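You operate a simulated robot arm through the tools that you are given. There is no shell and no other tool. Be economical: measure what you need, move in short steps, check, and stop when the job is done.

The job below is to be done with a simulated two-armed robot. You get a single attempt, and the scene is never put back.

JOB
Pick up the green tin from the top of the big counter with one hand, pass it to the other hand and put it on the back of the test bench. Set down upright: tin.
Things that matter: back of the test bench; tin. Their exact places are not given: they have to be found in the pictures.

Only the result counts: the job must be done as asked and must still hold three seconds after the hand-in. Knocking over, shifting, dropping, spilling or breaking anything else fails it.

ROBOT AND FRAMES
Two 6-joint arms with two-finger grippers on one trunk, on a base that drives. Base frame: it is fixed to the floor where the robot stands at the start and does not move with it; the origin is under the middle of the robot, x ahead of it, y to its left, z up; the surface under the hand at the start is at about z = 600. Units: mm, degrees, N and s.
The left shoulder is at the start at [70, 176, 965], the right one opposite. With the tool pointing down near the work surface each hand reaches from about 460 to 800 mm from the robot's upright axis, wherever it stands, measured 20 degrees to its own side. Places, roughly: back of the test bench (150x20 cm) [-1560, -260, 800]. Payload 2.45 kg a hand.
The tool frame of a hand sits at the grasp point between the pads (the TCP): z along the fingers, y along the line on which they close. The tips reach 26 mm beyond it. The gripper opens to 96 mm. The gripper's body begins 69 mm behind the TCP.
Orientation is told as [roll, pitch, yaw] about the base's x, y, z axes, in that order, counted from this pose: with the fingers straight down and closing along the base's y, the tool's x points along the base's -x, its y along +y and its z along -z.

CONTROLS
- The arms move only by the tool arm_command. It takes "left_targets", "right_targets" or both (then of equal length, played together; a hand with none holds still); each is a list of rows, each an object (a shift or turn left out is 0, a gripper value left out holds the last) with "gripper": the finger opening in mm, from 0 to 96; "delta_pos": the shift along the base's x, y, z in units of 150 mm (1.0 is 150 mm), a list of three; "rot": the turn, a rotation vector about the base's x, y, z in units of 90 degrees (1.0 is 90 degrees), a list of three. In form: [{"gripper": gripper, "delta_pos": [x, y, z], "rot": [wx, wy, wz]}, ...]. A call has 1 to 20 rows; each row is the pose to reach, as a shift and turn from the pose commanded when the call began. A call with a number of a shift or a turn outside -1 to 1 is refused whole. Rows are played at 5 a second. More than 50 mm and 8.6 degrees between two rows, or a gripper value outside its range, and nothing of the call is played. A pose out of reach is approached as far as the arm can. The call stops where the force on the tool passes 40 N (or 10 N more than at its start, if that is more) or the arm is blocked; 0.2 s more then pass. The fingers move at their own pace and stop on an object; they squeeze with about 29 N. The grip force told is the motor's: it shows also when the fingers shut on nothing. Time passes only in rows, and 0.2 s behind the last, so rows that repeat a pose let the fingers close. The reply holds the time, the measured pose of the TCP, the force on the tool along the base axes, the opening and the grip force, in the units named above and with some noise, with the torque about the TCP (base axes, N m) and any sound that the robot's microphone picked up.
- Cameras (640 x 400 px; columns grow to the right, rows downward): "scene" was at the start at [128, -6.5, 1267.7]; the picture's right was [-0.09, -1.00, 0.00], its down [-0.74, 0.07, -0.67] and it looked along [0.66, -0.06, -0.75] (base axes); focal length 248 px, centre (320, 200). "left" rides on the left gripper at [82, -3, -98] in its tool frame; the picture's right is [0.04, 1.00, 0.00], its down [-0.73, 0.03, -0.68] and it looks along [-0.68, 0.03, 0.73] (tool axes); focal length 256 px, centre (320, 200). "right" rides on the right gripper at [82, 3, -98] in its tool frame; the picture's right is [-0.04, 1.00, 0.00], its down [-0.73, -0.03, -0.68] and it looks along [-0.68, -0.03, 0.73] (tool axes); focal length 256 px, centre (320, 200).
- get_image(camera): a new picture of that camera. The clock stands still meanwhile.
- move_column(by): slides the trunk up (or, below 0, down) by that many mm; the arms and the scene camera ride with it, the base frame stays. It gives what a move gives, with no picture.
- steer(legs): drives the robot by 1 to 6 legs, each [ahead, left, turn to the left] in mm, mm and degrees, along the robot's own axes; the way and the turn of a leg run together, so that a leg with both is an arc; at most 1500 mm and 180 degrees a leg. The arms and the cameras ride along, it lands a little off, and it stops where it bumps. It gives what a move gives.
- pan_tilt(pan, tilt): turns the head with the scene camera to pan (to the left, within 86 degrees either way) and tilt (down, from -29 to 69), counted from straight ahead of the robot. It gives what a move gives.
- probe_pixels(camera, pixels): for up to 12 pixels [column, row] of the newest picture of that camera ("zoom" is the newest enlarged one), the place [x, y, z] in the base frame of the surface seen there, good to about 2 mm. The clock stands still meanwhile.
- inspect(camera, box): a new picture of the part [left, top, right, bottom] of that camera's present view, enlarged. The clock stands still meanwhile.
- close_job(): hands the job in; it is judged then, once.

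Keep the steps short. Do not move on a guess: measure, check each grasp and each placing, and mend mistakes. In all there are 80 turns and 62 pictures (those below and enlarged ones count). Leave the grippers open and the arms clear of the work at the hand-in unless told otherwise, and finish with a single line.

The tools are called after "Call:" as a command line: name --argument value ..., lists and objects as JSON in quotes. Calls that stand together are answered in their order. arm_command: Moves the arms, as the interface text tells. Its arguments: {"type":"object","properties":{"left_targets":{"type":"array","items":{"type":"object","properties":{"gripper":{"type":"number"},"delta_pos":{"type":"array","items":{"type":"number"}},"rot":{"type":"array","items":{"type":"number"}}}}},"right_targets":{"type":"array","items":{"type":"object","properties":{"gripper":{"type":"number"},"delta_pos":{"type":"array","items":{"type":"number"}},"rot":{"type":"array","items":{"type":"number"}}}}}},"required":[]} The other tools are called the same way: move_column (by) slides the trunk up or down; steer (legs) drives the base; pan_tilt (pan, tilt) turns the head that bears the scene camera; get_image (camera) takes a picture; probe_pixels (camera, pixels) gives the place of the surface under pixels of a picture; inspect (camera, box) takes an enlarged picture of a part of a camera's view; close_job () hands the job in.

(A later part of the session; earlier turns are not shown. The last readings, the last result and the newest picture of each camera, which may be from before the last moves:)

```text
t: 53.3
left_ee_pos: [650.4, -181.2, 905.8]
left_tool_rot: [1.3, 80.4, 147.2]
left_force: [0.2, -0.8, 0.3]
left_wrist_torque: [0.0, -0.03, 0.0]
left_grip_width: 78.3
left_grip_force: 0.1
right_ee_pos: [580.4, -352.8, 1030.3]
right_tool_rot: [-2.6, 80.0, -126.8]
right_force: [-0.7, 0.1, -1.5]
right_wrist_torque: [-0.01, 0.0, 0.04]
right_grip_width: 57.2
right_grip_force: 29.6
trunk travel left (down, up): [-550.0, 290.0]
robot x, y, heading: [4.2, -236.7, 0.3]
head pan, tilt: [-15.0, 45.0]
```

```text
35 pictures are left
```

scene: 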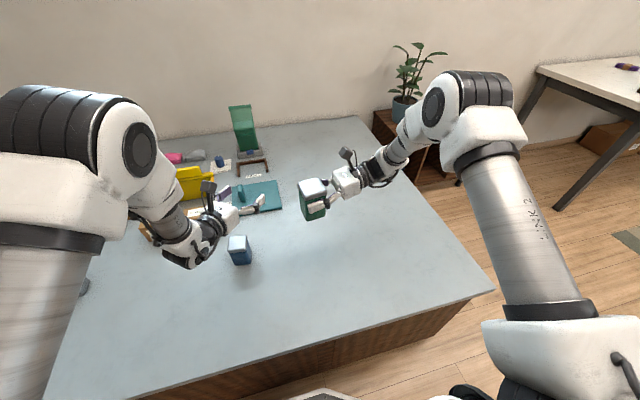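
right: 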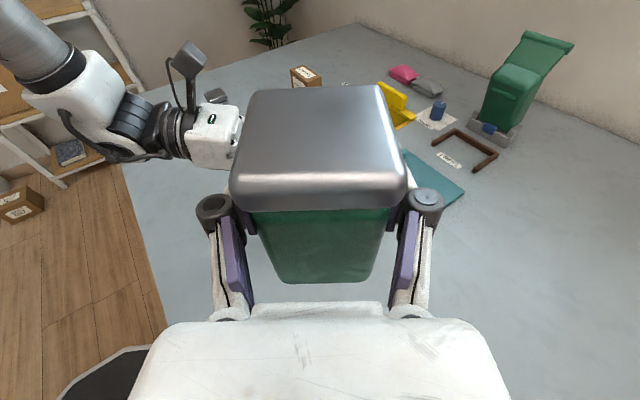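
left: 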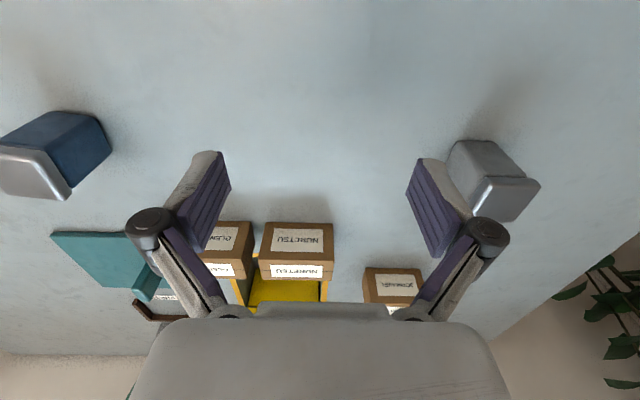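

Aligned (55.8° vs left -34.1°). Now I carry the tin over the left hand at height, in two parts.

Call:
arm_command --right_targets '[{"delta_pos": [0.083, 0.2, 0]}, {"delta_pos": [0.167, 0.4, 0]}, {"delta_pos": [0.25, 0.6, 0]}, {"delta_pos": [0.333, 0.8, 0]}, {"delta_pos": [0.333, 0.8, 0]}]'

Call:
arm_command --right_targets '[{"delta_pos": [0.067, 0.17, 0]}, {"delta_pos": [0.133, 0.347, 0]}, {"delta_pos": [0.133, 0.347, 0]}]'

Call:
get_image --camera "left"

Call:
get_image --camera "scene"

```text
t: 54.5
left_ee_pos: [649.4, -182.3, 906.7]
left_tool_rot: [1.0, 80.5, 146.8]
left_force: [-0.7, -0.2, -0.3]
left_wrist_torque: [-0.01, -0.01, 0.02]
left_grip_width: 77.8
left_grip_force: 0.1
right_ee_pos: [628.4, -232.8, 1027.3]
right_tool_rot: [-2.3, 80.1, -126.5]
right_force: [0.3, -0.3, -1.0]
right_wrist_torque: [0.02, 0.0, -0.01]
right_grip_width: 57.3
right_grip_force: 28.4
trunk travel left (down, up): [-550.0, 290.0]
robot x, y, heading: [1.5, -235.0, 0.5]
head pan, tilt: [-15.0, 45.0]
```

```text
t: 55.5
left_ee_pos: [648.8, -179.9, 906.2]
left_tool_rot: [1.3, 80.5, 147.0]
left_force: [-0.2, 0.1, 0.7]
left_wrist_torque: [-0.02, 0.01, -0.01]
left_grip_width: 77.7
left_grip_force: 0.2
right_ee_pos: [663.8, -208.7, 1042.8]
right_tool_rot: [-18.0, 82.1, -144.9]
right_force: [0.2, 0.2, -0.8]
right_wrist_torque: [-0.02, 0.0, 0.01]
right_grip_width: 57.4
right_grip_force: 28.4
trunk travel left (down, up): [-550.0, 290.0]
robot x, y, heading: [4.3, -236.4, 0.5]
head pan, tilt: [-15.0, 45.0]
stopped in row 3 (right hand): the arm was blocked; the commanded pose is now the measured one
```

```text
34 pictures are left
```

left: 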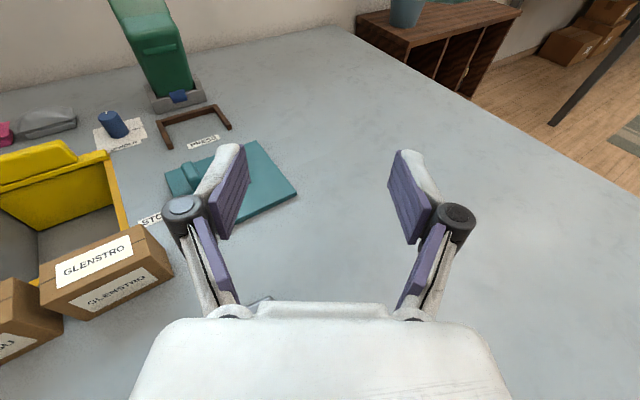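

```text
33 pictures are left
```

scene: 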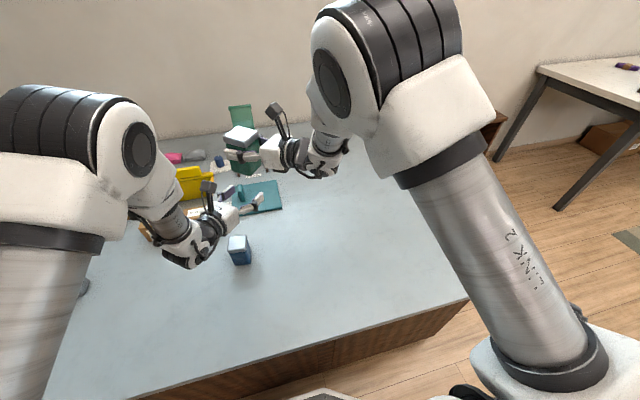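

The right arm got blocked short of the goal (joint limit), tin slightly tilted but held. I go back to the good pose at (628,-233,1028), and will bring the left hand to it instead.

Call:
arm_command --right_targets '[{"delta_pos": [-0.118, -0.08, -0.05], "rot": [-0.0173, -0.0015, 0.016]}, {"delta_pos": [-0.236, -0.161, -0.099], "rot": [-0.0346, -0.003, 0.032]}, {"delta_pos": [-0.236, -0.161, -0.099], "rot": [-0.0346, -0.003, 0.032]}]'

Call:
get_image --camera "right"

```text
t: 56.3
left_ee_pos: [648.8, -179.0, 905.7]
left_tool_rot: [1.4, 80.5, 147.4]
left_force: [-0.2, 0.2, -0.4]
left_wrist_torque: [0.06, -0.03, 0.0]
left_grip_width: 78.3
left_grip_force: 0.2
right_ee_pos: [629.1, -230.1, 1028.6]
right_tool_rot: [-0.5, 79.9, -124.3]
right_force: [0.4, -0.3, -0.6]
right_wrist_torque: [-0.02, 0.01, 0.03]
right_grip_width: 57.2
right_grip_force: 29.2
trunk travel left (down, up): [-550.0, 290.0]
robot x, y, heading: [-0.9, -237.7, -0.1]
head pan, tilt: [-15.0, 45.0]
```

```text
32 pictures are left
```

right: 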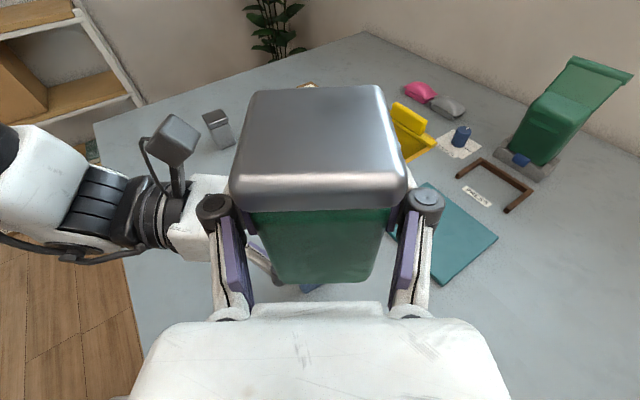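

Tin pose restored, aligned. Now move the left hand beneath it (-20,-51), keeping it below.

Call:
arm_command --left_targets '[{"delta_pos": [-0.067, -0.17, 0]}, {"delta_pos": [-0.133, -0.34, 0]}, {"delta_pos": [-0.133, -0.34, 0]}]'

Call:
get_image --camera "left"

Call:
get_image --camera "right"

```text
t: 57.1
left_ee_pos: [641.2, -205.0, 905.4]
left_tool_rot: [4.1, 80.7, 150.6]
left_force: [-0.4, -0.1, -0.6]
left_wrist_torque: [0.01, 0.03, 0.04]
left_grip_width: 78.0
left_grip_force: 0.1
left hand out of reach, approached as far as the arm can: row 2, 3
right_ee_pos: [627.8, -229.7, 1028.1]
right_tool_rot: [-0.9, 79.9, -124.8]
right_force: [0.0, -0.3, -0.9]
right_wrist_torque: [0.03, 0.0, -0.02]
right_grip_width: 57.8
right_grip_force: 28.4
trunk travel left (down, up): [-550.0, 290.0]
robot x, y, heading: [1.9, -233.8, 0.1]
head pan, tilt: [-15.0, 45.0]
```

```text
31 pictures are left
```

left: 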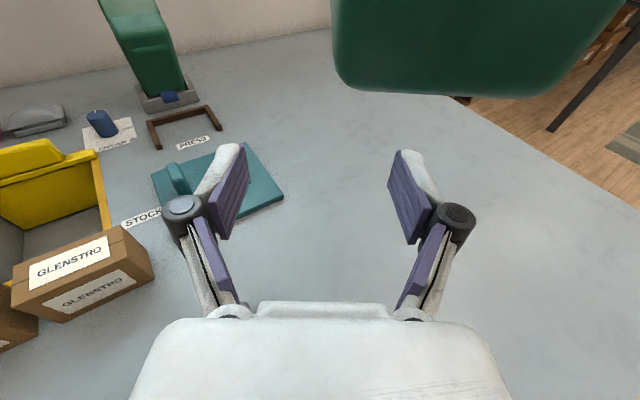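

```text
30 pictures are left
```

right: 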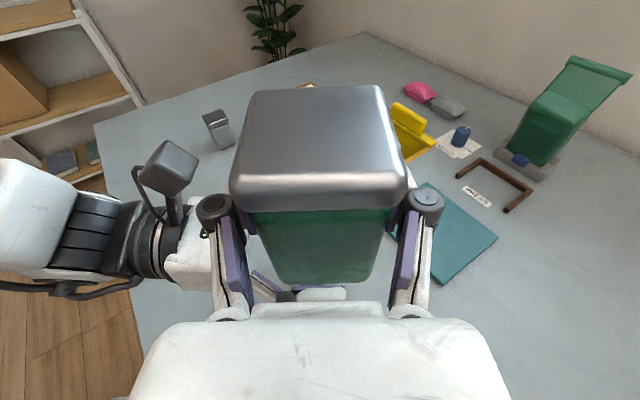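

The left hand is at its limit at (641,-205), pointing still -33.5°. The right hand passed near that point before, so I bring the tin over it: shift right by (+12,+25).

Call:
arm_command --right_targets '[{"delta_pos": [0.04, 0.08, 0]}, {"delta_pos": [0.08, 0.165, 0]}, {"delta_pos": [0.08, 0.165, 0]}]'

Call:
get_image --camera "left"

```text
t: 57.9
left_ee_pos: [640.2, -203.7, 904.2]
left_tool_rot: [4.6, 80.5, 151.0]
left_force: [0.9, -0.3, 1.0]
left_wrist_torque: [-0.01, 0.02, 0.03]
left_grip_width: 77.9
left_grip_force: 0.1
right_ee_pos: [643.7, -210.8, 1031.0]
right_tool_rot: [-3.0, 80.3, -127.3]
right_force: [-0.2, 0.6, -2.1]
right_wrist_torque: [0.0, 0.02, -0.01]
right_grip_width: 57.4
right_grip_force: 28.4
trunk travel left (down, up): [-550.0, 290.0]
robot x, y, heading: [5.8, -235.9, 0.2]
head pan, tilt: [-15.0, 45.0]
```

```text
29 pictures are left
```

left: 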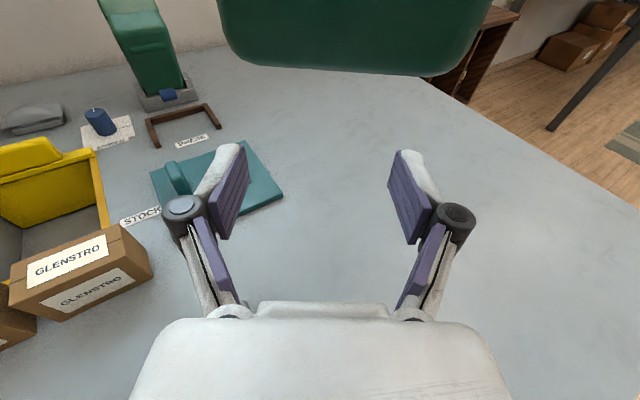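

Tin is nearly above; about 4 mm off sideways. I open left to 88, raise it 40 mm with a small shift (+3,-7), still below the tin, and re-measure.

Call:
arm_command --left_targets '[{"gripper": 88, "delta_pos": [0.01, -0.02, 0.13]}, {"delta_pos": [0.02, -0.045, 0.26]}, {"delta_pos": [0.02, -0.045, 0.26]}]'

Call:
get_image --camera "left"

Call:
get_image --camera "right"

```text
t: 58.7
left_ee_pos: [647.1, -199.1, 930.0]
left_tool_rot: [11.7, 79.6, 158.7]
left_force: [0.1, 0.7, -0.6]
left_wrist_torque: [0.01, 0.02, -0.01]
left_grip_width: 88.2
left_grip_force: 0.0
left hand out of reach, approached as far as the arm can: row 1, 2, 3
right_ee_pos: [643.3, -210.6, 1029.4]
right_tool_rot: [-3.4, 80.3, -127.8]
right_force: [0.4, -0.5, -1.3]
right_wrist_torque: [-0.01, 0.02, 0.01]
right_grip_width: 57.4
right_grip_force: 28.9
trunk travel left (down, up): [-550.0, 290.0]
robot x, y, heading: [0.1, -234.3, 0.1]
head pan, tilt: [-15.0, 45.0]
```

```text
28 pictures are left
```

left: 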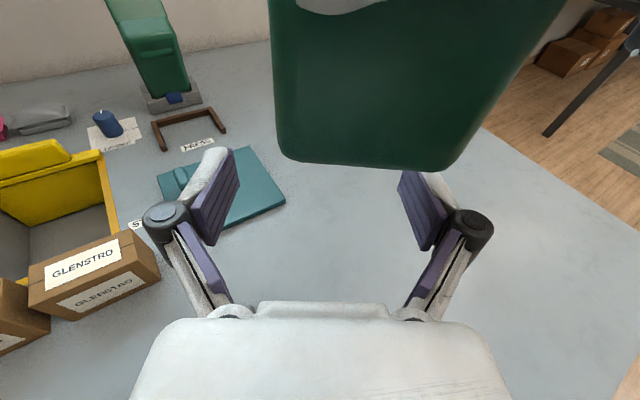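

```text
27 pictures are left
```

right: 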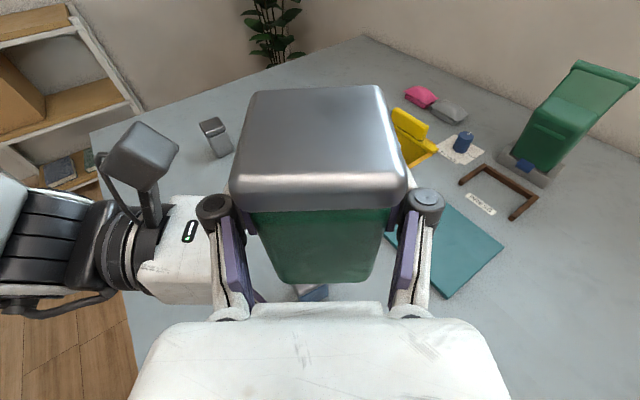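

Going higher worsens the left limit, so I'll do the hand-over lower. Left goes down 110 mm with its orientation corrected.

Call:
arm_command --left_targets '[{"delta_pos": [0, 0, -0.25]}, {"delta_pos": [-0.007, -0.01, -0.5], "rot": [0.0068, -0.009, -0.007]}, {"delta_pos": [-0.013, -0.02, -0.733], "rot": [0.0136, -0.0181, -0.0139]}, {"delta_pos": [-0.013, -0.02, -0.733], "rot": [0.0136, -0.0181, -0.0139]}]'

Call:
arm_command --right_targets '[{"delta_pos": [0, 0, -0.25]}, {"delta_pos": [0, 0, -0.5]}, {"delta_pos": [0, 0, -0.73]}, {"delta_pos": [0, 0, -0.73]}]'

Call:
get_image --camera "left"

```text
t: 59.7
left_ee_pos: [643.4, -213.1, 833.1]
left_tool_rot: [-11.4, 81.0, 133.1]
left_force: [0.1, 0.0, -0.8]
left_wrist_torque: [0.0, 0.01, 0.02]
left_grip_width: 88.0
left_grip_force: 0.0
right_ee_pos: [641.8, -211.1, 1031.6]
right_tool_rot: [-2.9, 80.4, -127.2]
right_force: [-0.5, -0.7, -1.7]
right_wrist_torque: [0.03, -0.02, -0.02]
right_grip_width: 57.4
right_grip_force: 29.0
trunk travel left (down, up): [-550.0, 290.0]
robot x, y, heading: [-0.5, -237.0, -0.0]
head pan, tilt: [-15.0, 45.0]
```

```text
t: 60.7
left_ee_pos: [643.3, -213.2, 832.1]
left_tool_rot: [-11.0, 81.0, 133.7]
left_force: [-0.4, 0.3, -0.3]
left_wrist_torque: [-0.04, 0.02, 0.07]
left_grip_width: 88.0
left_grip_force: 0.0
right_ee_pos: [638.8, -204.8, 918.5]
right_tool_rot: [-0.5, 80.0, -124.4]
right_force: [-1.0, 0.5, -1.7]
right_wrist_torque: [-0.04, 0.0, -0.01]
right_grip_width: 57.5
right_grip_force: 29.1
trunk travel left (down, up): [-550.0, 290.0]
robot x, y, heading: [-1.7, -237.8, 0.2]
head pan, tilt: [-15.0, 45.0]
```

```text
26 pictures are left
```

left: 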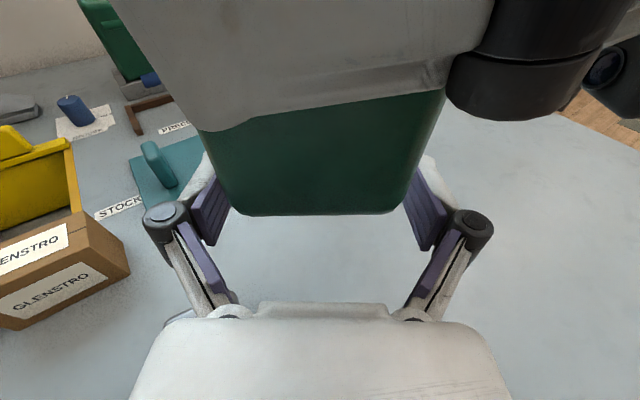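

Much better: the tin hangs between the left fingers (columns 213–425, tin centred at ~320). Small left shift, then the right lowers 25 mm; check.

Call:
arm_command --left_targets '[{"delta_pos": [0, 0.025, 0]}, {"delta_pos": [0, 0.025, 0]}]'

Call:
arm_command --right_targets '[{"delta_pos": [0, 0, -0.09]}, {"delta_pos": [0, 0, -0.17]}, {"delta_pos": [0, 0, -0.17]}]'

Call:
get_image --camera "left"

Call:
inspect --camera "scene" --box '[160, 100, 360, 225]'

```text
t: 61.3
left_ee_pos: [644.7, -209.1, 832.2]
left_tool_rot: [-11.0, 81.0, 133.7]
left_force: [0.6, 0.1, 0.5]
left_wrist_torque: [0.01, -0.02, -0.03]
left_grip_width: 88.5
left_grip_force: 0.0
right_ee_pos: [639.0, -205.4, 920.0]
right_tool_rot: [-1.0, 80.0, -124.7]
right_force: [0.4, 0.1, -1.3]
right_wrist_torque: [0.03, 0.01, -0.02]
right_grip_width: 57.3
right_grip_force: 28.9
trunk travel left (down, up): [-550.0, 290.0]
robot x, y, heading: [3.6, -236.3, 0.2]
head pan, tilt: [-15.0, 45.0]
```

```text
t: 62.1
left_ee_pos: [643.7, -210.2, 831.2]
left_tool_rot: [-11.0, 81.0, 133.7]
left_force: [0.0, -0.8, 0.6]
left_wrist_torque: [-0.02, 0.02, 0.01]
left_grip_width: 88.0
left_grip_force: 0.1
right_ee_pos: [639.4, -205.5, 893.3]
right_tool_rot: [-0.9, 79.9, -124.8]
right_force: [0.0, 0.3, 0.0]
right_wrist_torque: [-0.01, 0.02, 0.05]
right_grip_width: 56.9
right_grip_force: 28.7
trunk travel left (down, up): [-550.0, 290.0]
robot x, y, heading: [1.9, -234.0, 0.3]
head pan, tilt: [-15.0, 45.0]
```

```text
25 pictures are left
```

left: 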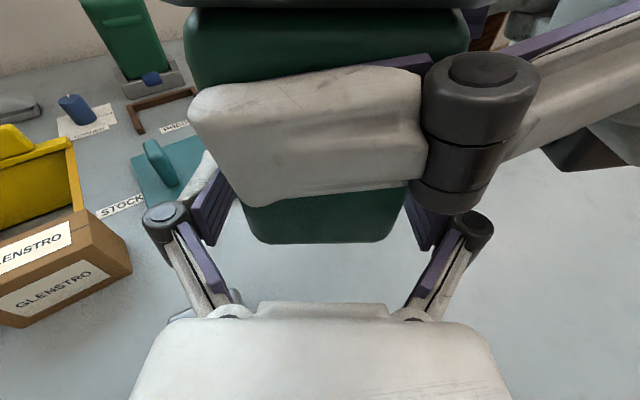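

```text
3.20 times, centred on (260, 162) of scene
```

zoom: 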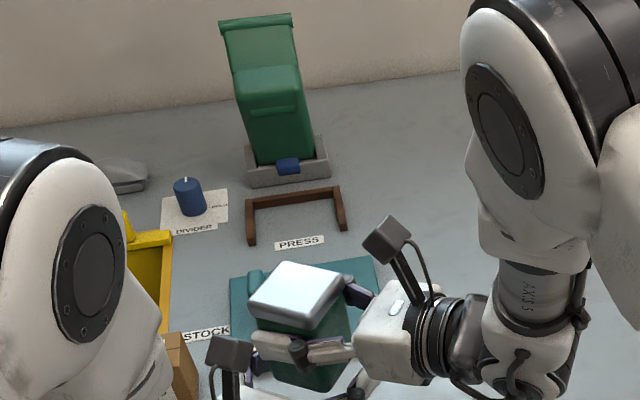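

The right knuckle passes above the left one with ~8 mm to spare at the planned height. I lower a further 14 mm and look.

Call:
arm_command --right_targets '[{"delta_pos": [0, 0, -0.05]}, {"delta_pos": [0, 0, -0.095]}, {"delta_pos": [0, 0, -0.095]}]'

Call:
get_image --camera "left"

```text
t: 62.9
left_ee_pos: [644.4, -210.3, 832.1]
left_tool_rot: [-11.0, 81.1, 133.8]
left_force: [-0.7, 0.6, -0.1]
left_wrist_torque: [0.01, -0.02, 0.03]
left_grip_width: 88.0
left_grip_force: 0.1
right_ee_pos: [638.6, -204.6, 881.5]
right_tool_rot: [-0.8, 80.0, -124.7]
right_force: [0.9, -0.1, -2.0]
right_wrist_torque: [0.04, -0.03, -0.04]
right_grip_width: 57.3
right_grip_force: 29.6
trunk travel left (down, up): [-550.0, 290.0]
robot x, y, heading: [5.5, -236.5, 0.1]
head pan, tilt: [-15.0, 45.0]
```

```text
23 pictures are left
```

left: 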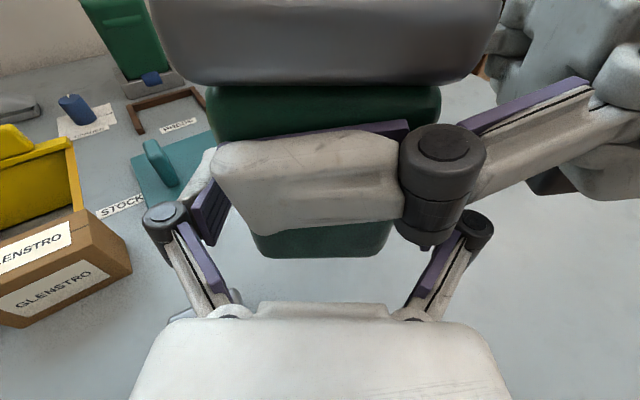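

I probe the right knuckle's bottom and the left knuckle's top, plus the tin's bottom edge.

Call:
probe_pixels --camera "left" --pixels '[[425, 246], [425, 238], [440, 225], [400, 215], [475, 220], [475, 232], [455, 245], [430, 265], [320, 252], [265, 248], [385, 245], [165, 212]]'

```text
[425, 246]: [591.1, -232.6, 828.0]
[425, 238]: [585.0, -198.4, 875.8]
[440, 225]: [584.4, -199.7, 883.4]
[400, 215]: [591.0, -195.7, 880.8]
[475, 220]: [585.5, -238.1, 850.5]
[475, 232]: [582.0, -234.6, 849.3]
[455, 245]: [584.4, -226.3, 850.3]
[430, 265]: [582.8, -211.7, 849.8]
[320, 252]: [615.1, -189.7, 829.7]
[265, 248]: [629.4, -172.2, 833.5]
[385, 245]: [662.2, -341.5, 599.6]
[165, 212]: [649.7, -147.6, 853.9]
```

Gap between knuckles is about 16–20 mm. I lower 7 mm more and close the left hand.

Call:
arm_command --right_targets '[{"delta_pos": [0, 0, -0.047]}, {"delta_pos": [0, 0, -0.047]}]'

Call:
arm_command --left_targets '[{"gripper": 70}, {"gripper": 62}, {"gripper": 35}, {"gripper": 35}, {"gripper": 35}]'

Call:
get_image --camera "left"

```text
t: 63.5
left_ee_pos: [643.3, -209.2, 832.7]
left_tool_rot: [-11.0, 80.9, 133.7]
left_force: [0.1, -0.3, 0.6]
left_wrist_torque: [0.0, -0.02, 0.02]
left_grip_width: 88.0
left_grip_force: 0.0
right_ee_pos: [638.6, -205.7, 872.7]
right_tool_rot: [-0.9, 80.0, -124.8]
right_force: [0.4, -0.1, -0.4]
right_wrist_torque: [-0.03, -0.03, -0.01]
right_grip_width: 57.4
right_grip_force: 29.5
trunk travel left (down, up): [-550.0, 290.0]
robot x, y, heading: [2.1, -235.4, 0.3]
head pan, tilt: [-15.0, 45.0]
```

```text
t: 64.7
left_ee_pos: [644.0, -209.1, 832.6]
left_tool_rot: [-10.7, 81.0, 134.1]
left_force: [-0.5, 9.4, 0.8]
left_wrist_torque: [-0.52, 0.16, 0.41]
left_grip_width: 58.0
left_grip_force: 29.2
right_ee_pos: [639.5, -205.9, 873.0]
right_tool_rot: [-1.0, 80.0, -125.1]
right_force: [0.5, -9.3, -3.7]
right_wrist_torque: [0.14, -0.2, -0.43]
right_grip_width: 57.3
right_grip_force: 29.1
trunk travel left (down, up): [-550.0, 290.0]
robot x, y, heading: [1.8, -236.1, 0.3]
head pan, tilt: [-15.0, 45.0]
```

```text
22 pictures are left
```

left: 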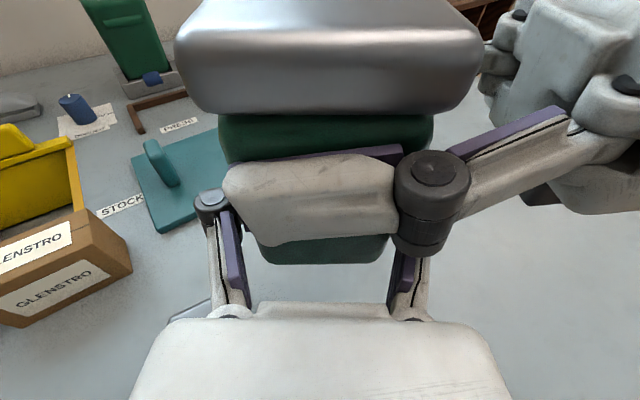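

Both hands hold the tin (left 58 mm, 29 N). Now the right opens to 76.

Call:
arm_command --right_targets '[{"gripper": 66}, {"gripper": 76}, {"gripper": 76}, {"gripper": 76}]'

Call:
get_image --camera "right"

```text
t: 65.7
left_ee_pos: [644.1, -209.5, 833.1]
left_tool_rot: [-11.0, 81.0, 133.8]
left_force: [0.4, -0.5, -0.1]
left_wrist_torque: [0.01, -0.02, 0.02]
left_grip_width: 57.8
left_grip_force: 28.8
right_ee_pos: [638.0, -205.6, 874.3]
right_tool_rot: [-0.9, 80.0, -124.8]
right_force: [-1.2, -0.2, -0.8]
right_wrist_torque: [0.0, 0.0, 0.03]
right_grip_width: 76.0
right_grip_force: 0.0
trunk travel left (down, up): [-550.0, 290.0]
robot x, y, heading: [1.4, -234.9, 0.3]
head pan, tilt: [-15.0, 45.0]
```

```text
21 pictures are left
```

right: 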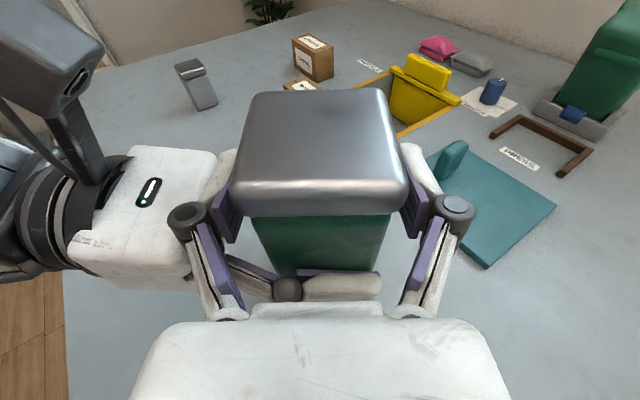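

The left hand alone holds the tin. The right withdraws along its own finger axis by 130 mm.

Call:
arm_command --right_targets '[{"delta_pos": [-0.09, -0.14, 0.03]}, {"delta_pos": [-0.21, -0.31, 0.065]}, {"delta_pos": [-0.34, -0.51, 0.11]}, {"delta_pos": [-0.477, -0.71, 0.15]}, {"delta_pos": [-0.477, -0.71, 0.15]}]'

Call:
get_image --camera "scene"

Call:
get_image --camera "left"

```text
t: 66.9
left_ee_pos: [644.3, -208.9, 833.1]
left_tool_rot: [-10.6, 81.0, 134.1]
left_force: [-0.3, -0.1, -0.2]
left_wrist_torque: [0.01, -0.01, -0.01]
left_grip_width: 57.3
left_grip_force: 29.4
right_ee_pos: [567.8, -312.0, 896.2]
right_tool_rot: [-0.7, 79.9, -124.6]
right_force: [0.2, 0.5, 0.2]
right_wrist_torque: [0.0, 0.03, 0.0]
right_grip_width: 75.9
right_grip_force: 0.1
trunk travel left (down, up): [-550.0, 290.0]
robot x, y, heading: [0.6, -235.3, 0.3]
head pan, tilt: [-15.0, 45.0]
```

```text
20 pictures are left
```

scene: 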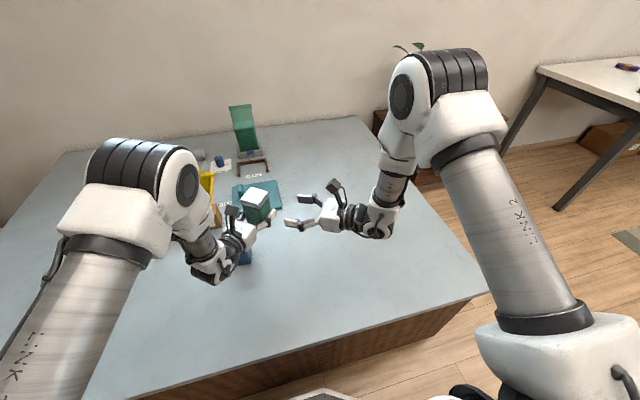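

```text
19 pictures are left
```

left: 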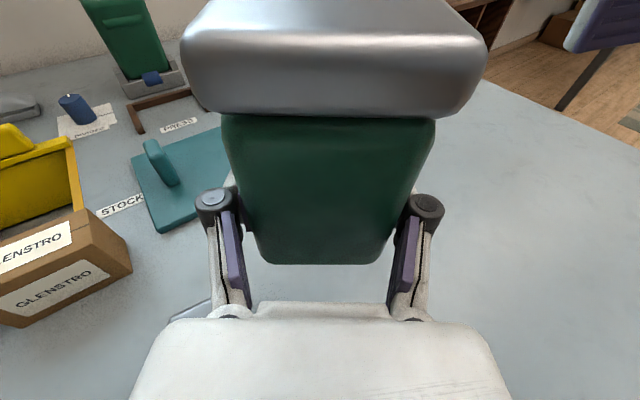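

Hand-over done; tin upright in the left hand. Now I raise and draw back the empty right hand, then lift the trunk 250 for travel.

Call:
arm_command --right_targets '[{"delta_pos": [-0.1, -0.1, 0.2]}, {"delta_pos": [-0.2, -0.2, 0.4]}, {"delta_pos": [-0.3, -0.3, 0.6]}, {"delta_pos": [-0.3, -0.3, 0.8]}, {"delta_pos": [-0.3, -0.3, 0.8]}]'

Call:
move_column --by 250

Call:
steer --legs '[[-150, 0, 0], [0, 600, 0], [-1320, 0, 0], [0, 0, -54.6]]'

Call:
pan_tilt --pan 0 --tilt 50

Call:
get_image --camera "scene"

```text
t: 68.1
left_ee_pos: [644.7, -209.8, 831.1]
left_tool_rot: [-10.9, 80.9, 133.9]
left_force: [-0.3, 0.0, -0.6]
left_wrist_torque: [0.02, -0.03, 0.01]
left_grip_width: 57.4
left_grip_force: 29.0
right_ee_pos: [524.3, -357.9, 1016.3]
right_tool_rot: [-1.2, 80.0, -125.0]
right_force: [-0.2, -0.4, -0.2]
right_wrist_torque: [0.03, -0.02, 0.02]
right_grip_width: 75.9
right_grip_force: 0.0
trunk travel left (down, up): [-550.0, 290.0]
robot x, y, heading: [3.1, -233.3, 0.2]
head pan, tilt: [-15.0, 45.0]
```

```text
t: 70.7
left_ee_pos: [643.2, -208.5, 1082.0]
left_tool_rot: [-11.0, 81.0, 133.8]
left_force: [0.0, -0.6, -1.2]
left_wrist_torque: [0.03, -0.02, -0.01]
left_grip_width: 57.5
left_grip_force: 29.4
right_ee_pos: [523.5, -357.3, 1265.3]
right_tool_rot: [-0.9, 80.0, -124.8]
right_force: [0.0, 0.5, 0.3]
right_wrist_torque: [0.0, -0.01, 0.0]
right_grip_width: 76.0
right_grip_force: 0.0
trunk travel left (down, up): [-800.0, 40.0]
robot x, y, heading: [3.9, -236.7, 0.1]
head pan, tilt: [-15.0, 45.0]
```

```text
t: 83.8
left_ee_pos: [-1086.0, -163.1, 1082.4]
left_tool_rot: [-10.8, 81.0, 79.3]
left_force: [0.0, -0.2, -0.7]
left_wrist_torque: [-0.01, -0.05, -0.02]
left_grip_width: 57.5
left_grip_force: 29.0
right_ee_pos: [-1276.6, -150.1, 1265.8]
right_tool_rot: [-0.8, 80.0, -179.3]
right_force: [-0.9, -0.2, -0.2]
right_wrist_torque: [0.03, -0.01, 0.02]
right_grip_width: 75.9
right_grip_force: 0.1
trunk travel left (down, up): [-800.0, 40.0]
robot x, y, heading: [-1477.9, 346.3, -54.3]
head pan, tilt: [-15.0, 45.0]
```

```text
t: 84.5
left_ee_pos: [-1087.1, -163.3, 1081.9]
left_tool_rot: [-10.9, 81.0, 79.3]
left_force: [0.5, -1.0, -2.3]
left_wrist_torque: [-0.04, -0.01, 0.02]
left_grip_width: 57.3
left_grip_force: 29.3
right_ee_pos: [-1277.6, -151.0, 1265.9]
right_tool_rot: [-0.8, 79.9, -179.4]
right_force: [-0.1, -0.2, 0.1]
right_wrist_torque: [0.02, -0.01, 0.0]
right_grip_width: 75.8
right_grip_force: 0.0
trunk travel left (down, up): [-800.0, 40.0]
robot x, y, heading: [-1480.3, 343.6, -54.0]
head pan, tilt: [0.0, 50.0]
```

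```text
18 pictures are left
```

scene: 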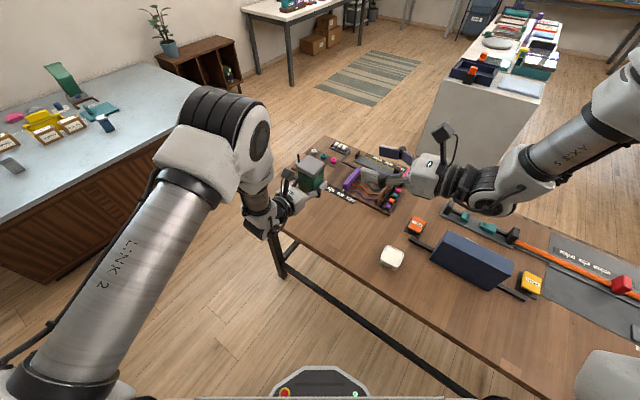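

Arrived; the tin is over the bench near its edge. I measure bench edge points and the nearest objects, including tin positions.

Call:
inspect --camera "scene" --box '[250, 130, 450, 290]'

Call:
probe_pixels --camera "scene" --pixels '[[330, 255], [334, 262], [365, 286], [400, 310], [391, 248], [381, 262], [340, 195], [353, 201], [330, 215], [350, 230], [312, 235], [310, 162]]'

Call:
get_image --camera "left"

```text
2.50 times, centred on (350, 210) of scene
```

zoom: 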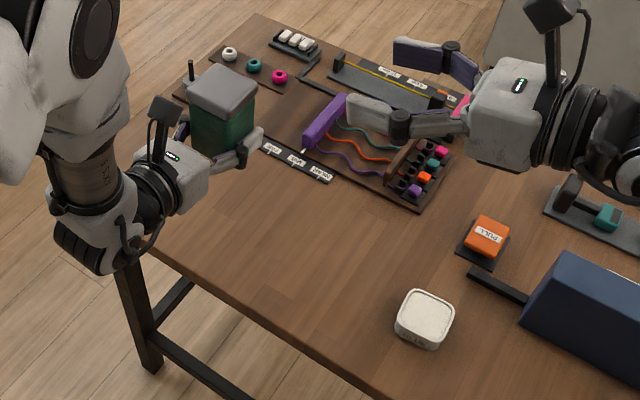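

```text
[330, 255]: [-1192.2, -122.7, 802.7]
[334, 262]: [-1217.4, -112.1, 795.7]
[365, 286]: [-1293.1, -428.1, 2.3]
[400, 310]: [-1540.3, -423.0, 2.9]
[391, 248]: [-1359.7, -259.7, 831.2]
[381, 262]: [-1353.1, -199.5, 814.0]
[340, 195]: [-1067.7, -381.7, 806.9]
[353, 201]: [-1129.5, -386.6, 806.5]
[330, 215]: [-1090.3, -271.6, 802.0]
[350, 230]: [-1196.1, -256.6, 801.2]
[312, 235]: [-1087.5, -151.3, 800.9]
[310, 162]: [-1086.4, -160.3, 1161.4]
```

```text
16 pictures are left
```

left: 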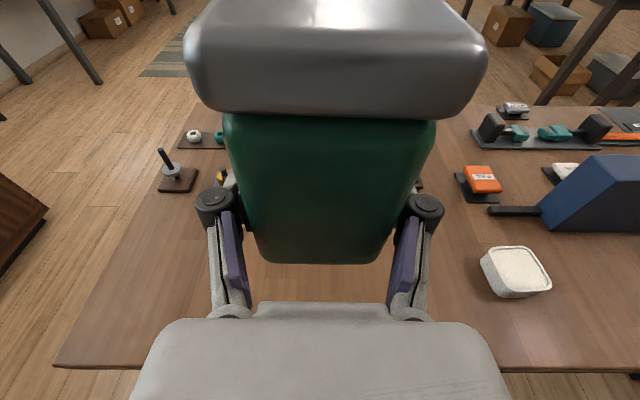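

Edge is at y≈-112; label strip at y≈-383; the spot around (-1095,-215) is clear. I probe the left wrist parts that must stay outside the edge.

Call:
probe_pixels --camera "zoom" --pixels '[[105, 260], [125, 260], [70, 240], [165, 200], [180, 205], [205, 185], [150, 235], [215, 165], [235, 150]]'

Call:
steer --legs '[[36, -39, 0]]'

```text
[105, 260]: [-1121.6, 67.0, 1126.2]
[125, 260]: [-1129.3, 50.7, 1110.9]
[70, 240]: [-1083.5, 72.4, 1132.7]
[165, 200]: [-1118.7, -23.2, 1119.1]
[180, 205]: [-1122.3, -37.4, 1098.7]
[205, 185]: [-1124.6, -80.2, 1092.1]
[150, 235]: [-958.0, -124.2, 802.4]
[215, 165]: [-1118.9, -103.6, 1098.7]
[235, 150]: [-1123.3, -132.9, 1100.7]
```

```text
t: 85.5
left_ee_pos: [-1095.4, -208.6, 1085.2]
left_tool_rot: [-10.9, 81.4, 79.3]
left_force: [-0.6, 0.3, -0.8]
left_wrist_torque: [-0.01, -0.02, 0.0]
left_grip_width: 57.3
left_grip_force: 28.8
right_ee_pos: [-1285.9, -196.6, 1268.5]
right_tool_rot: [1.2, 80.0, -177.4]
right_force: [1.2, 1.2, -0.4]
right_wrist_torque: [0.0, 0.03, -0.06]
right_grip_width: 76.0
right_grip_force: 0.1
trunk travel left (down, up): [-800.0, 40.0]
robot x, y, heading: [-1485.9, 295.8, -54.3]
head pan, tilt: [0.0, 50.0]
```

Wrist will stay outside the edge. I lower the trunk 235 mm (tin bottom then ≈ 25 mm above the bench) and check.

Call:
move_column --by -235

Call:
inspect --camera "scene" --box '[200, 120, 400, 280]'

Call:
get_image --camera "left"

```text
t: 87.9
left_ee_pos: [-1095.2, -214.7, 847.3]
left_tool_rot: [-10.9, 81.0, 79.3]
left_force: [-0.2, 0.6, -1.1]
left_wrist_torque: [0.02, 0.01, -0.03]
left_grip_width: 57.3
left_grip_force: 28.8
right_ee_pos: [-1286.4, -202.1, 1031.4]
right_tool_rot: [-0.7, 79.9, -179.1]
right_force: [-0.5, 1.0, -0.8]
right_wrist_torque: [0.01, 0.01, 0.0]
right_grip_width: 76.1
right_grip_force: 0.1
trunk travel left (down, up): [-565.0, 275.0]
robot x, y, heading: [-1490.5, 290.6, -54.5]
head pan, tilt: [0.0, 50.0]
```

```text
2.50 times, centred on (300, 200) of scene
```

zoom: 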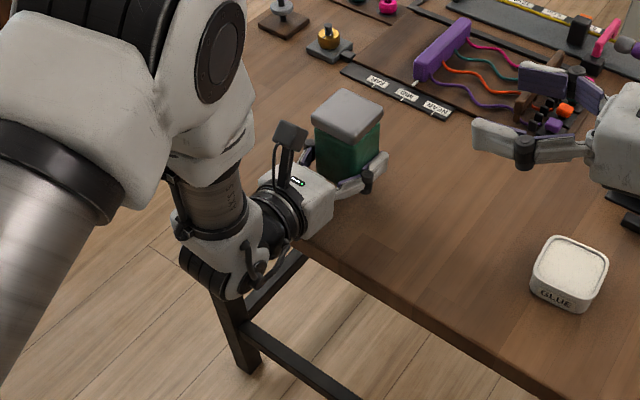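

```text
14 pictures are left
```

left: 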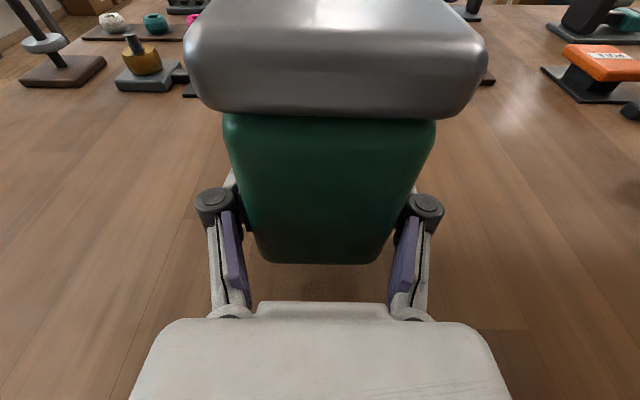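

Spot is clear beneath. I measure the lid height and level, and the tin's lower edge.

Call:
probe_pixels --camera "zoom" --pixels '[[318, 122], [345, 95], [378, 106], [352, 136], [346, 115], [350, 165]]'

Call:
probe_pixels --camera "left" --pixels '[[320, 258], [275, 258], [375, 258], [320, 285], [230, 60], [440, 60], [330, 40]]'

```text
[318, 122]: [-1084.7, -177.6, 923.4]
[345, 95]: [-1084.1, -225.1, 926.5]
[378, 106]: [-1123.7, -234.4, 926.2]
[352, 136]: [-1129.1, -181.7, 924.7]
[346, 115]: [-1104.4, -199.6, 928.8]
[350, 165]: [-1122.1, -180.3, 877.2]
```

```text
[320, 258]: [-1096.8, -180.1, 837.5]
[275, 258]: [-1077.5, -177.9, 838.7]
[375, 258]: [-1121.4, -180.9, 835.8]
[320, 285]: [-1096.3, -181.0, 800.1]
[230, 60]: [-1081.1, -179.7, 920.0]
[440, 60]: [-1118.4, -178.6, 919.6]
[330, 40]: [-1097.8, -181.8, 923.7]
```

Tin is level; bottom ≈826, gap ≈25 mm, centre (-1104,-206). I lower 21 mm with the arm, then creep.

Call:
arm_command --left_targets '[{"delta_pos": [0, 0, -0.05]}, {"delta_pos": [0, 0, -0.1]}, {"delta_pos": [0, 0, -0.14]}, {"delta_pos": [0, 0, -0.14]}]'

Call:
arm_command --left_targets '[{"delta_pos": [0, 0, -0.01]}, {"delta_pos": [0, 0, -0.02]}, {"delta_pos": [0, 0, -0.02]}]'

```text
t: 88.7
left_ee_pos: [-1095.5, -213.8, 836.4]
left_tool_rot: [-14.9, 81.9, 75.4]
left_force: [-7.0, 8.9, 22.4]
left_wrist_torque: [2.37, 0.55, 0.38]
left_grip_width: 57.4
left_grip_force: 29.1
right_ee_pos: [-1289.5, -199.2, 1033.3]
right_tool_rot: [0.2, 80.2, -178.2]
right_force: [0.2, 0.0, 0.3]
right_wrist_torque: [0.0, -0.01, 0.01]
right_grip_width: 76.0
right_grip_force: 0.1
trunk travel left (down, up): [-565.0, 275.0]
robot x, y, heading: [-1489.5, 288.7, -54.4]
head pan, tilt: [0.0, 50.0]
stopped in row 3 (left hand): the force on the tool passed its limit at 48 N (the readings are from after the stop); the commanded pose is now the measured one
```

```text
t: 89.3
left_ee_pos: [-1096.1, -214.1, 836.5]
left_tool_rot: [-16.4, 82.3, 73.9]
left_force: [-5.9, 10.3, 25.5]
left_wrist_torque: [2.62, 0.57, 0.28]
left_grip_width: 57.5
left_grip_force: 29.2
right_ee_pos: [-1290.3, -199.4, 1033.2]
right_tool_rot: [0.3, 80.0, -177.9]
right_force: [-0.3, -0.2, 0.0]
right_wrist_torque: [0.03, 0.0, 0.02]
right_grip_width: 76.1
right_grip_force: 0.1
trunk travel left (down, up): [-565.0, 275.0]
robot x, y, heading: [-1488.5, 292.3, -54.3]
head pan, tilt: [0.0, 50.0]
stopped in row 2 (left hand): the force on the tool passed its limit at 42 N (the readings are from after the stop); the commanded pose is now the measured one
```

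The hand's underside touched the bench edge region (torque shows contact ~90 mm behind the grasp), tin still ~14 mm up. I raise 22 mm, correct the small tilt, and move the base so the tin is nearer the edge; then set down, regrip higher and shift it inward.

Call:
arm_command --left_targets '[{"delta_pos": [0, 0, 0.08], "rot": [0.007, 0, 0]}, {"delta_pos": [0, 0, 0.15], "rot": [0.0144, 0, 0]}, {"delta_pos": [0, 0, 0.15], "rot": [0.0144, 0, 0]}]'

Call:
steer --legs '[[-34, 25, 0]]'

Call:
get_image --camera "left"

Call:
inspect --camera "scene" --box '[200, 120, 400, 280]'

```text
t: 90.1
left_ee_pos: [-1093.1, -216.8, 853.9]
left_tool_rot: [-12.2, 80.6, 78.1]
left_force: [-0.4, 0.7, -0.4]
left_wrist_torque: [-0.03, 0.01, 0.0]
left_grip_width: 57.2
left_grip_force: 29.1
right_ee_pos: [-1286.5, -202.3, 1030.9]
right_tool_rot: [-1.1, 79.9, -179.4]
right_force: [0.0, -0.3, -1.3]
right_wrist_torque: [0.04, 0.02, 0.01]
right_grip_width: 76.0
right_grip_force: 0.0
trunk travel left (down, up): [-565.0, 275.0]
robot x, y, heading: [-1489.7, 292.3, -54.3]
head pan, tilt: [0.0, 50.0]
```

```text
t: 91.0
left_ee_pos: [-1092.3, -175.4, 854.5]
left_tool_rot: [-12.4, 80.7, 77.9]
left_force: [-0.2, 0.5, -1.6]
left_wrist_torque: [-0.01, 0.04, 0.03]
left_grip_width: 57.1
left_grip_force: 29.3
right_ee_pos: [-1284.9, -159.3, 1031.3]
right_tool_rot: [-0.8, 80.0, -179.1]
right_force: [1.6, 0.9, -0.3]
right_wrist_torque: [0.03, 0.0, -0.03]
right_grip_width: 76.0
right_grip_force: 0.0
trunk travel left (down, up): [-565.0, 275.0]
robot x, y, heading: [-1489.1, 335.8, -54.4]
head pan, tilt: [0.0, 50.0]
```

```text
13 pictures are left
```

left: 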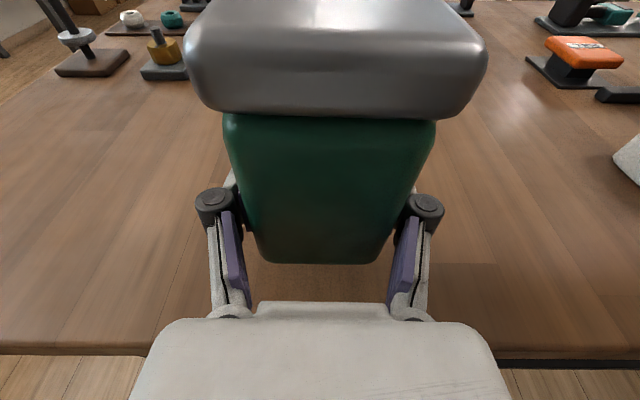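

```text
2.50 times, centred on (300, 200) of scene
```

zoom: 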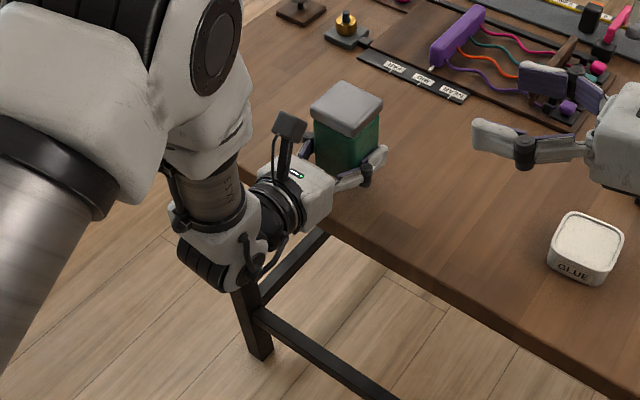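

Tin unchanged in the hand, palm now beyond the edge. Lower 26 mm, then creep.

Call:
arm_command --left_targets '[{"delta_pos": [0, 0, -0.06]}, {"delta_pos": [0, 0, -0.12]}, {"delta_pos": [0, 0, -0.175]}, {"delta_pos": [0, 0, -0.175]}]'

Call:
get_image --camera "left"

```text
t: 92.0
left_ee_pos: [-1092.1, -175.8, 828.1]
left_tool_rot: [-12.6, 80.6, 77.8]
left_force: [-0.3, 0.4, -1.3]
left_wrist_torque: [0.02, 0.02, 0.0]
left_grip_width: 57.6
left_grip_force: 29.3
right_ee_pos: [-1286.0, -159.9, 1030.4]
right_tool_rot: [-0.7, 80.0, -179.1]
right_force: [0.2, -0.7, 0.0]
right_wrist_torque: [0.02, 0.02, -0.04]
right_grip_width: 75.9
right_grip_force: 0.1
trunk travel left (down, up): [-565.0, 275.0]
robot x, y, heading: [-1491.8, 333.3, -54.3]
head pan, tilt: [0.0, 50.0]
```

```text
11 pictures are left
```

left: 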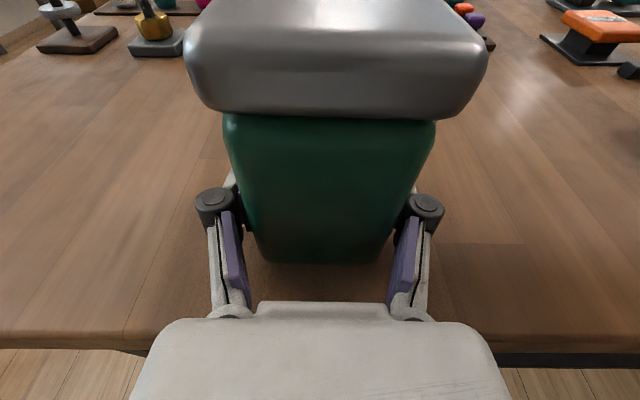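

No contact yet, tin level. Creep down in 1.5 mm steps to 6–7 mm.

Call:
arm_command --left_targets '[{"delta_pos": [0, 0, -0.012]}, {"delta_pos": [0, 0, -0.024]}, {"delta_pos": [0, 0, -0.033]}, {"delta_pos": [0, 0, -0.033]}]'

Call:
probe_pixels --camera "left" --pixels '[[320, 258], [275, 258], [375, 258], [320, 280], [330, 40]]'

```text
t: 93.0
left_ee_pos: [-1091.9, -175.3, 824.9]
left_tool_rot: [-12.5, 80.7, 77.9]
left_force: [1.1, -0.3, -1.1]
left_wrist_torque: [-0.06, 0.04, -0.02]
left_grip_width: 57.2
left_grip_force: 28.8
right_ee_pos: [-1286.0, -161.0, 1031.0]
right_tool_rot: [-0.8, 80.0, -179.1]
right_force: [-0.4, 0.4, -0.1]
right_wrist_torque: [-0.01, -0.02, -0.02]
right_grip_width: 76.0
right_grip_force: 0.1
trunk travel left (down, up): [-565.0, 275.0]
robot x, y, heading: [-1489.8, 332.4, -54.2]
head pan, tilt: [0.0, 50.0]
```

```text
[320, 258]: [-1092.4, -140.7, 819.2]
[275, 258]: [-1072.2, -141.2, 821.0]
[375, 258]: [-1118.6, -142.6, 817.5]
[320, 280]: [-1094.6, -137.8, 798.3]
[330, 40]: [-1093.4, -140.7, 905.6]
```

Bottom should be ~2 mm above the bench. Creep another 4 mm watching force.

Call:
arm_command --left_targets '[{"delta_pos": [0, 0, -0.007]}, {"delta_pos": [0, 0, -0.014]}, {"delta_pos": [0, 0, -0.02]}, {"delta_pos": [0, 0, -0.02]}]'

```text
t: 94.0
left_ee_pos: [-1092.2, -175.4, 822.1]
left_tool_rot: [-13.2, 81.0, 77.1]
left_force: [0.8, -3.3, 10.5]
left_wrist_torque: [-0.26, 0.33, 0.14]
left_grip_width: 57.3
left_grip_force: 29.0
right_ee_pos: [-1287.3, -161.1, 1032.5]
right_tool_rot: [-0.5, 80.0, -178.9]
right_force: [0.1, -0.5, 0.0]
right_wrist_torque: [-0.04, -0.04, 0.03]
right_grip_width: 76.0
right_grip_force: 0.1
trunk travel left (down, up): [-565.0, 275.0]
robot x, y, heading: [-1489.4, 336.2, -54.4]
head pan, tilt: [0.0, 50.0]
```

10 N contact through the tin: it's standing on the bench. Open the left hand, then raise it 28 mm for a higher regrip.

Call:
arm_command --left_targets '[{"gripper": 66}, {"gripper": 86}, {"gripper": 86}, {"gripper": 86}]'

Call:
arm_command --left_targets '[{"delta_pos": [0, 0, 0.06]}, {"delta_pos": [0, 0, 0.12]}, {"delta_pos": [0, 0, 0.185]}, {"delta_pos": [0, 0, 0.185]}]'

Call:
get_image --camera "left"

```text
t: 95.0
left_ee_pos: [-1093.1, -173.9, 821.0]
left_tool_rot: [-12.6, 80.7, 77.8]
left_force: [0.0, -0.1, -0.1]
left_wrist_torque: [0.0, -0.02, 0.01]
left_grip_width: 86.0
left_grip_force: 0.0
right_ee_pos: [-1286.5, -159.9, 1030.0]
right_tool_rot: [-0.7, 80.0, -179.0]
right_force: [-1.0, -0.5, 0.1]
right_wrist_torque: [-0.02, -0.02, -0.01]
right_grip_width: 76.0
right_grip_force: 0.0
trunk travel left (down, up): [-565.0, 275.0]
robot x, y, heading: [-1492.9, 332.6, -54.4]
head pan, tilt: [0.0, 50.0]
```

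```text
t: 96.0
left_ee_pos: [-1092.7, -175.4, 848.5]
left_tool_rot: [-12.5, 80.7, 77.9]
left_force: [-0.1, -0.8, 1.2]
left_wrist_torque: [-0.01, 0.03, -0.02]
left_grip_width: 86.0
left_grip_force: 0.0
right_ee_pos: [-1286.1, -159.2, 1030.7]
right_tool_rot: [-0.7, 80.0, -179.1]
right_force: [0.0, -0.5, -0.7]
right_wrist_torque: [-0.02, 0.01, 0.0]
right_grip_width: 75.9
right_grip_force: 0.1
trunk travel left (down, up): [-565.0, 275.0]
robot x, y, heading: [-1489.0, 333.0, -54.4]
head pan, tilt: [0.0, 50.0]
```

```text
10 pictures are left
```

left: 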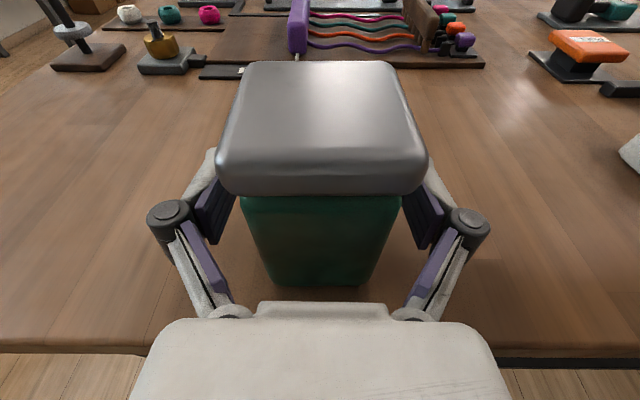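

Tin stands upright on the bench, fingers now around its upper body below the rim. Regrip and lift 10 mm.

Call:
arm_command --left_targets '[{"gripper": 66}, {"gripper": 35}, {"gripper": 35}, {"gripper": 35}]'

Call:
arm_command --left_targets '[{"delta_pos": [0, 0, 0.035]}, {"delta_pos": [0, 0, 0.07]}, {"delta_pos": [0, 0, 0.07]}]'

Call:
get_image --camera "left"

```text
t: 97.0
left_ee_pos: [-1092.6, -175.4, 848.9]
left_tool_rot: [-12.8, 80.7, 77.6]
left_force: [-1.1, -0.9, 2.8]
left_wrist_torque: [0.0, 0.18, 0.02]
left_grip_width: 57.6
left_grip_force: 29.2
right_ee_pos: [-1287.2, -158.9, 1031.7]
right_tool_rot: [-0.7, 80.0, -179.1]
right_force: [-0.1, -0.3, -0.7]
right_wrist_torque: [-0.01, 0.0, -0.02]
right_grip_width: 75.9
right_grip_force: 0.0
trunk travel left (down, up): [-565.0, 275.0]
robot x, y, heading: [-1490.0, 333.7, -54.2]
head pan, tilt: [0.0, 50.0]
```

```text
t: 97.8
left_ee_pos: [-1092.6, -175.9, 858.9]
left_tool_rot: [-12.3, 80.7, 78.0]
left_force: [0.8, -0.7, -1.8]
left_wrist_torque: [0.01, -0.01, -0.05]
left_grip_width: 57.7
left_grip_force: 29.2
right_ee_pos: [-1287.1, -160.9, 1030.2]
right_tool_rot: [-0.8, 80.0, -179.1]
right_force: [0.3, 0.1, 0.7]
right_wrist_torque: [0.01, 0.01, 0.0]
right_grip_width: 76.3
right_grip_force: 0.1
trunk travel left (down, up): [-565.0, 275.0]
robot x, y, heading: [-1489.0, 333.0, -54.4]
head pan, tilt: [0.0, 50.0]
```

```text
9 pictures are left
```

left: 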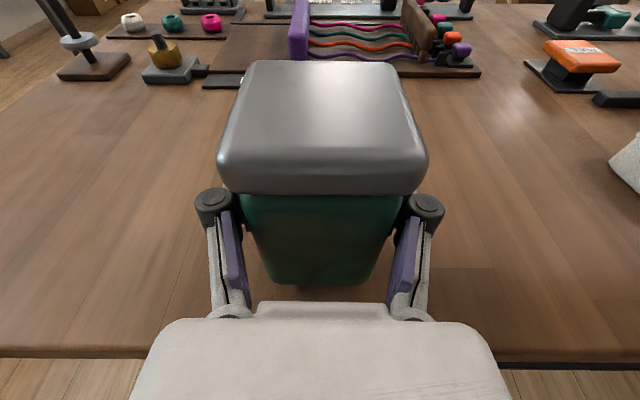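

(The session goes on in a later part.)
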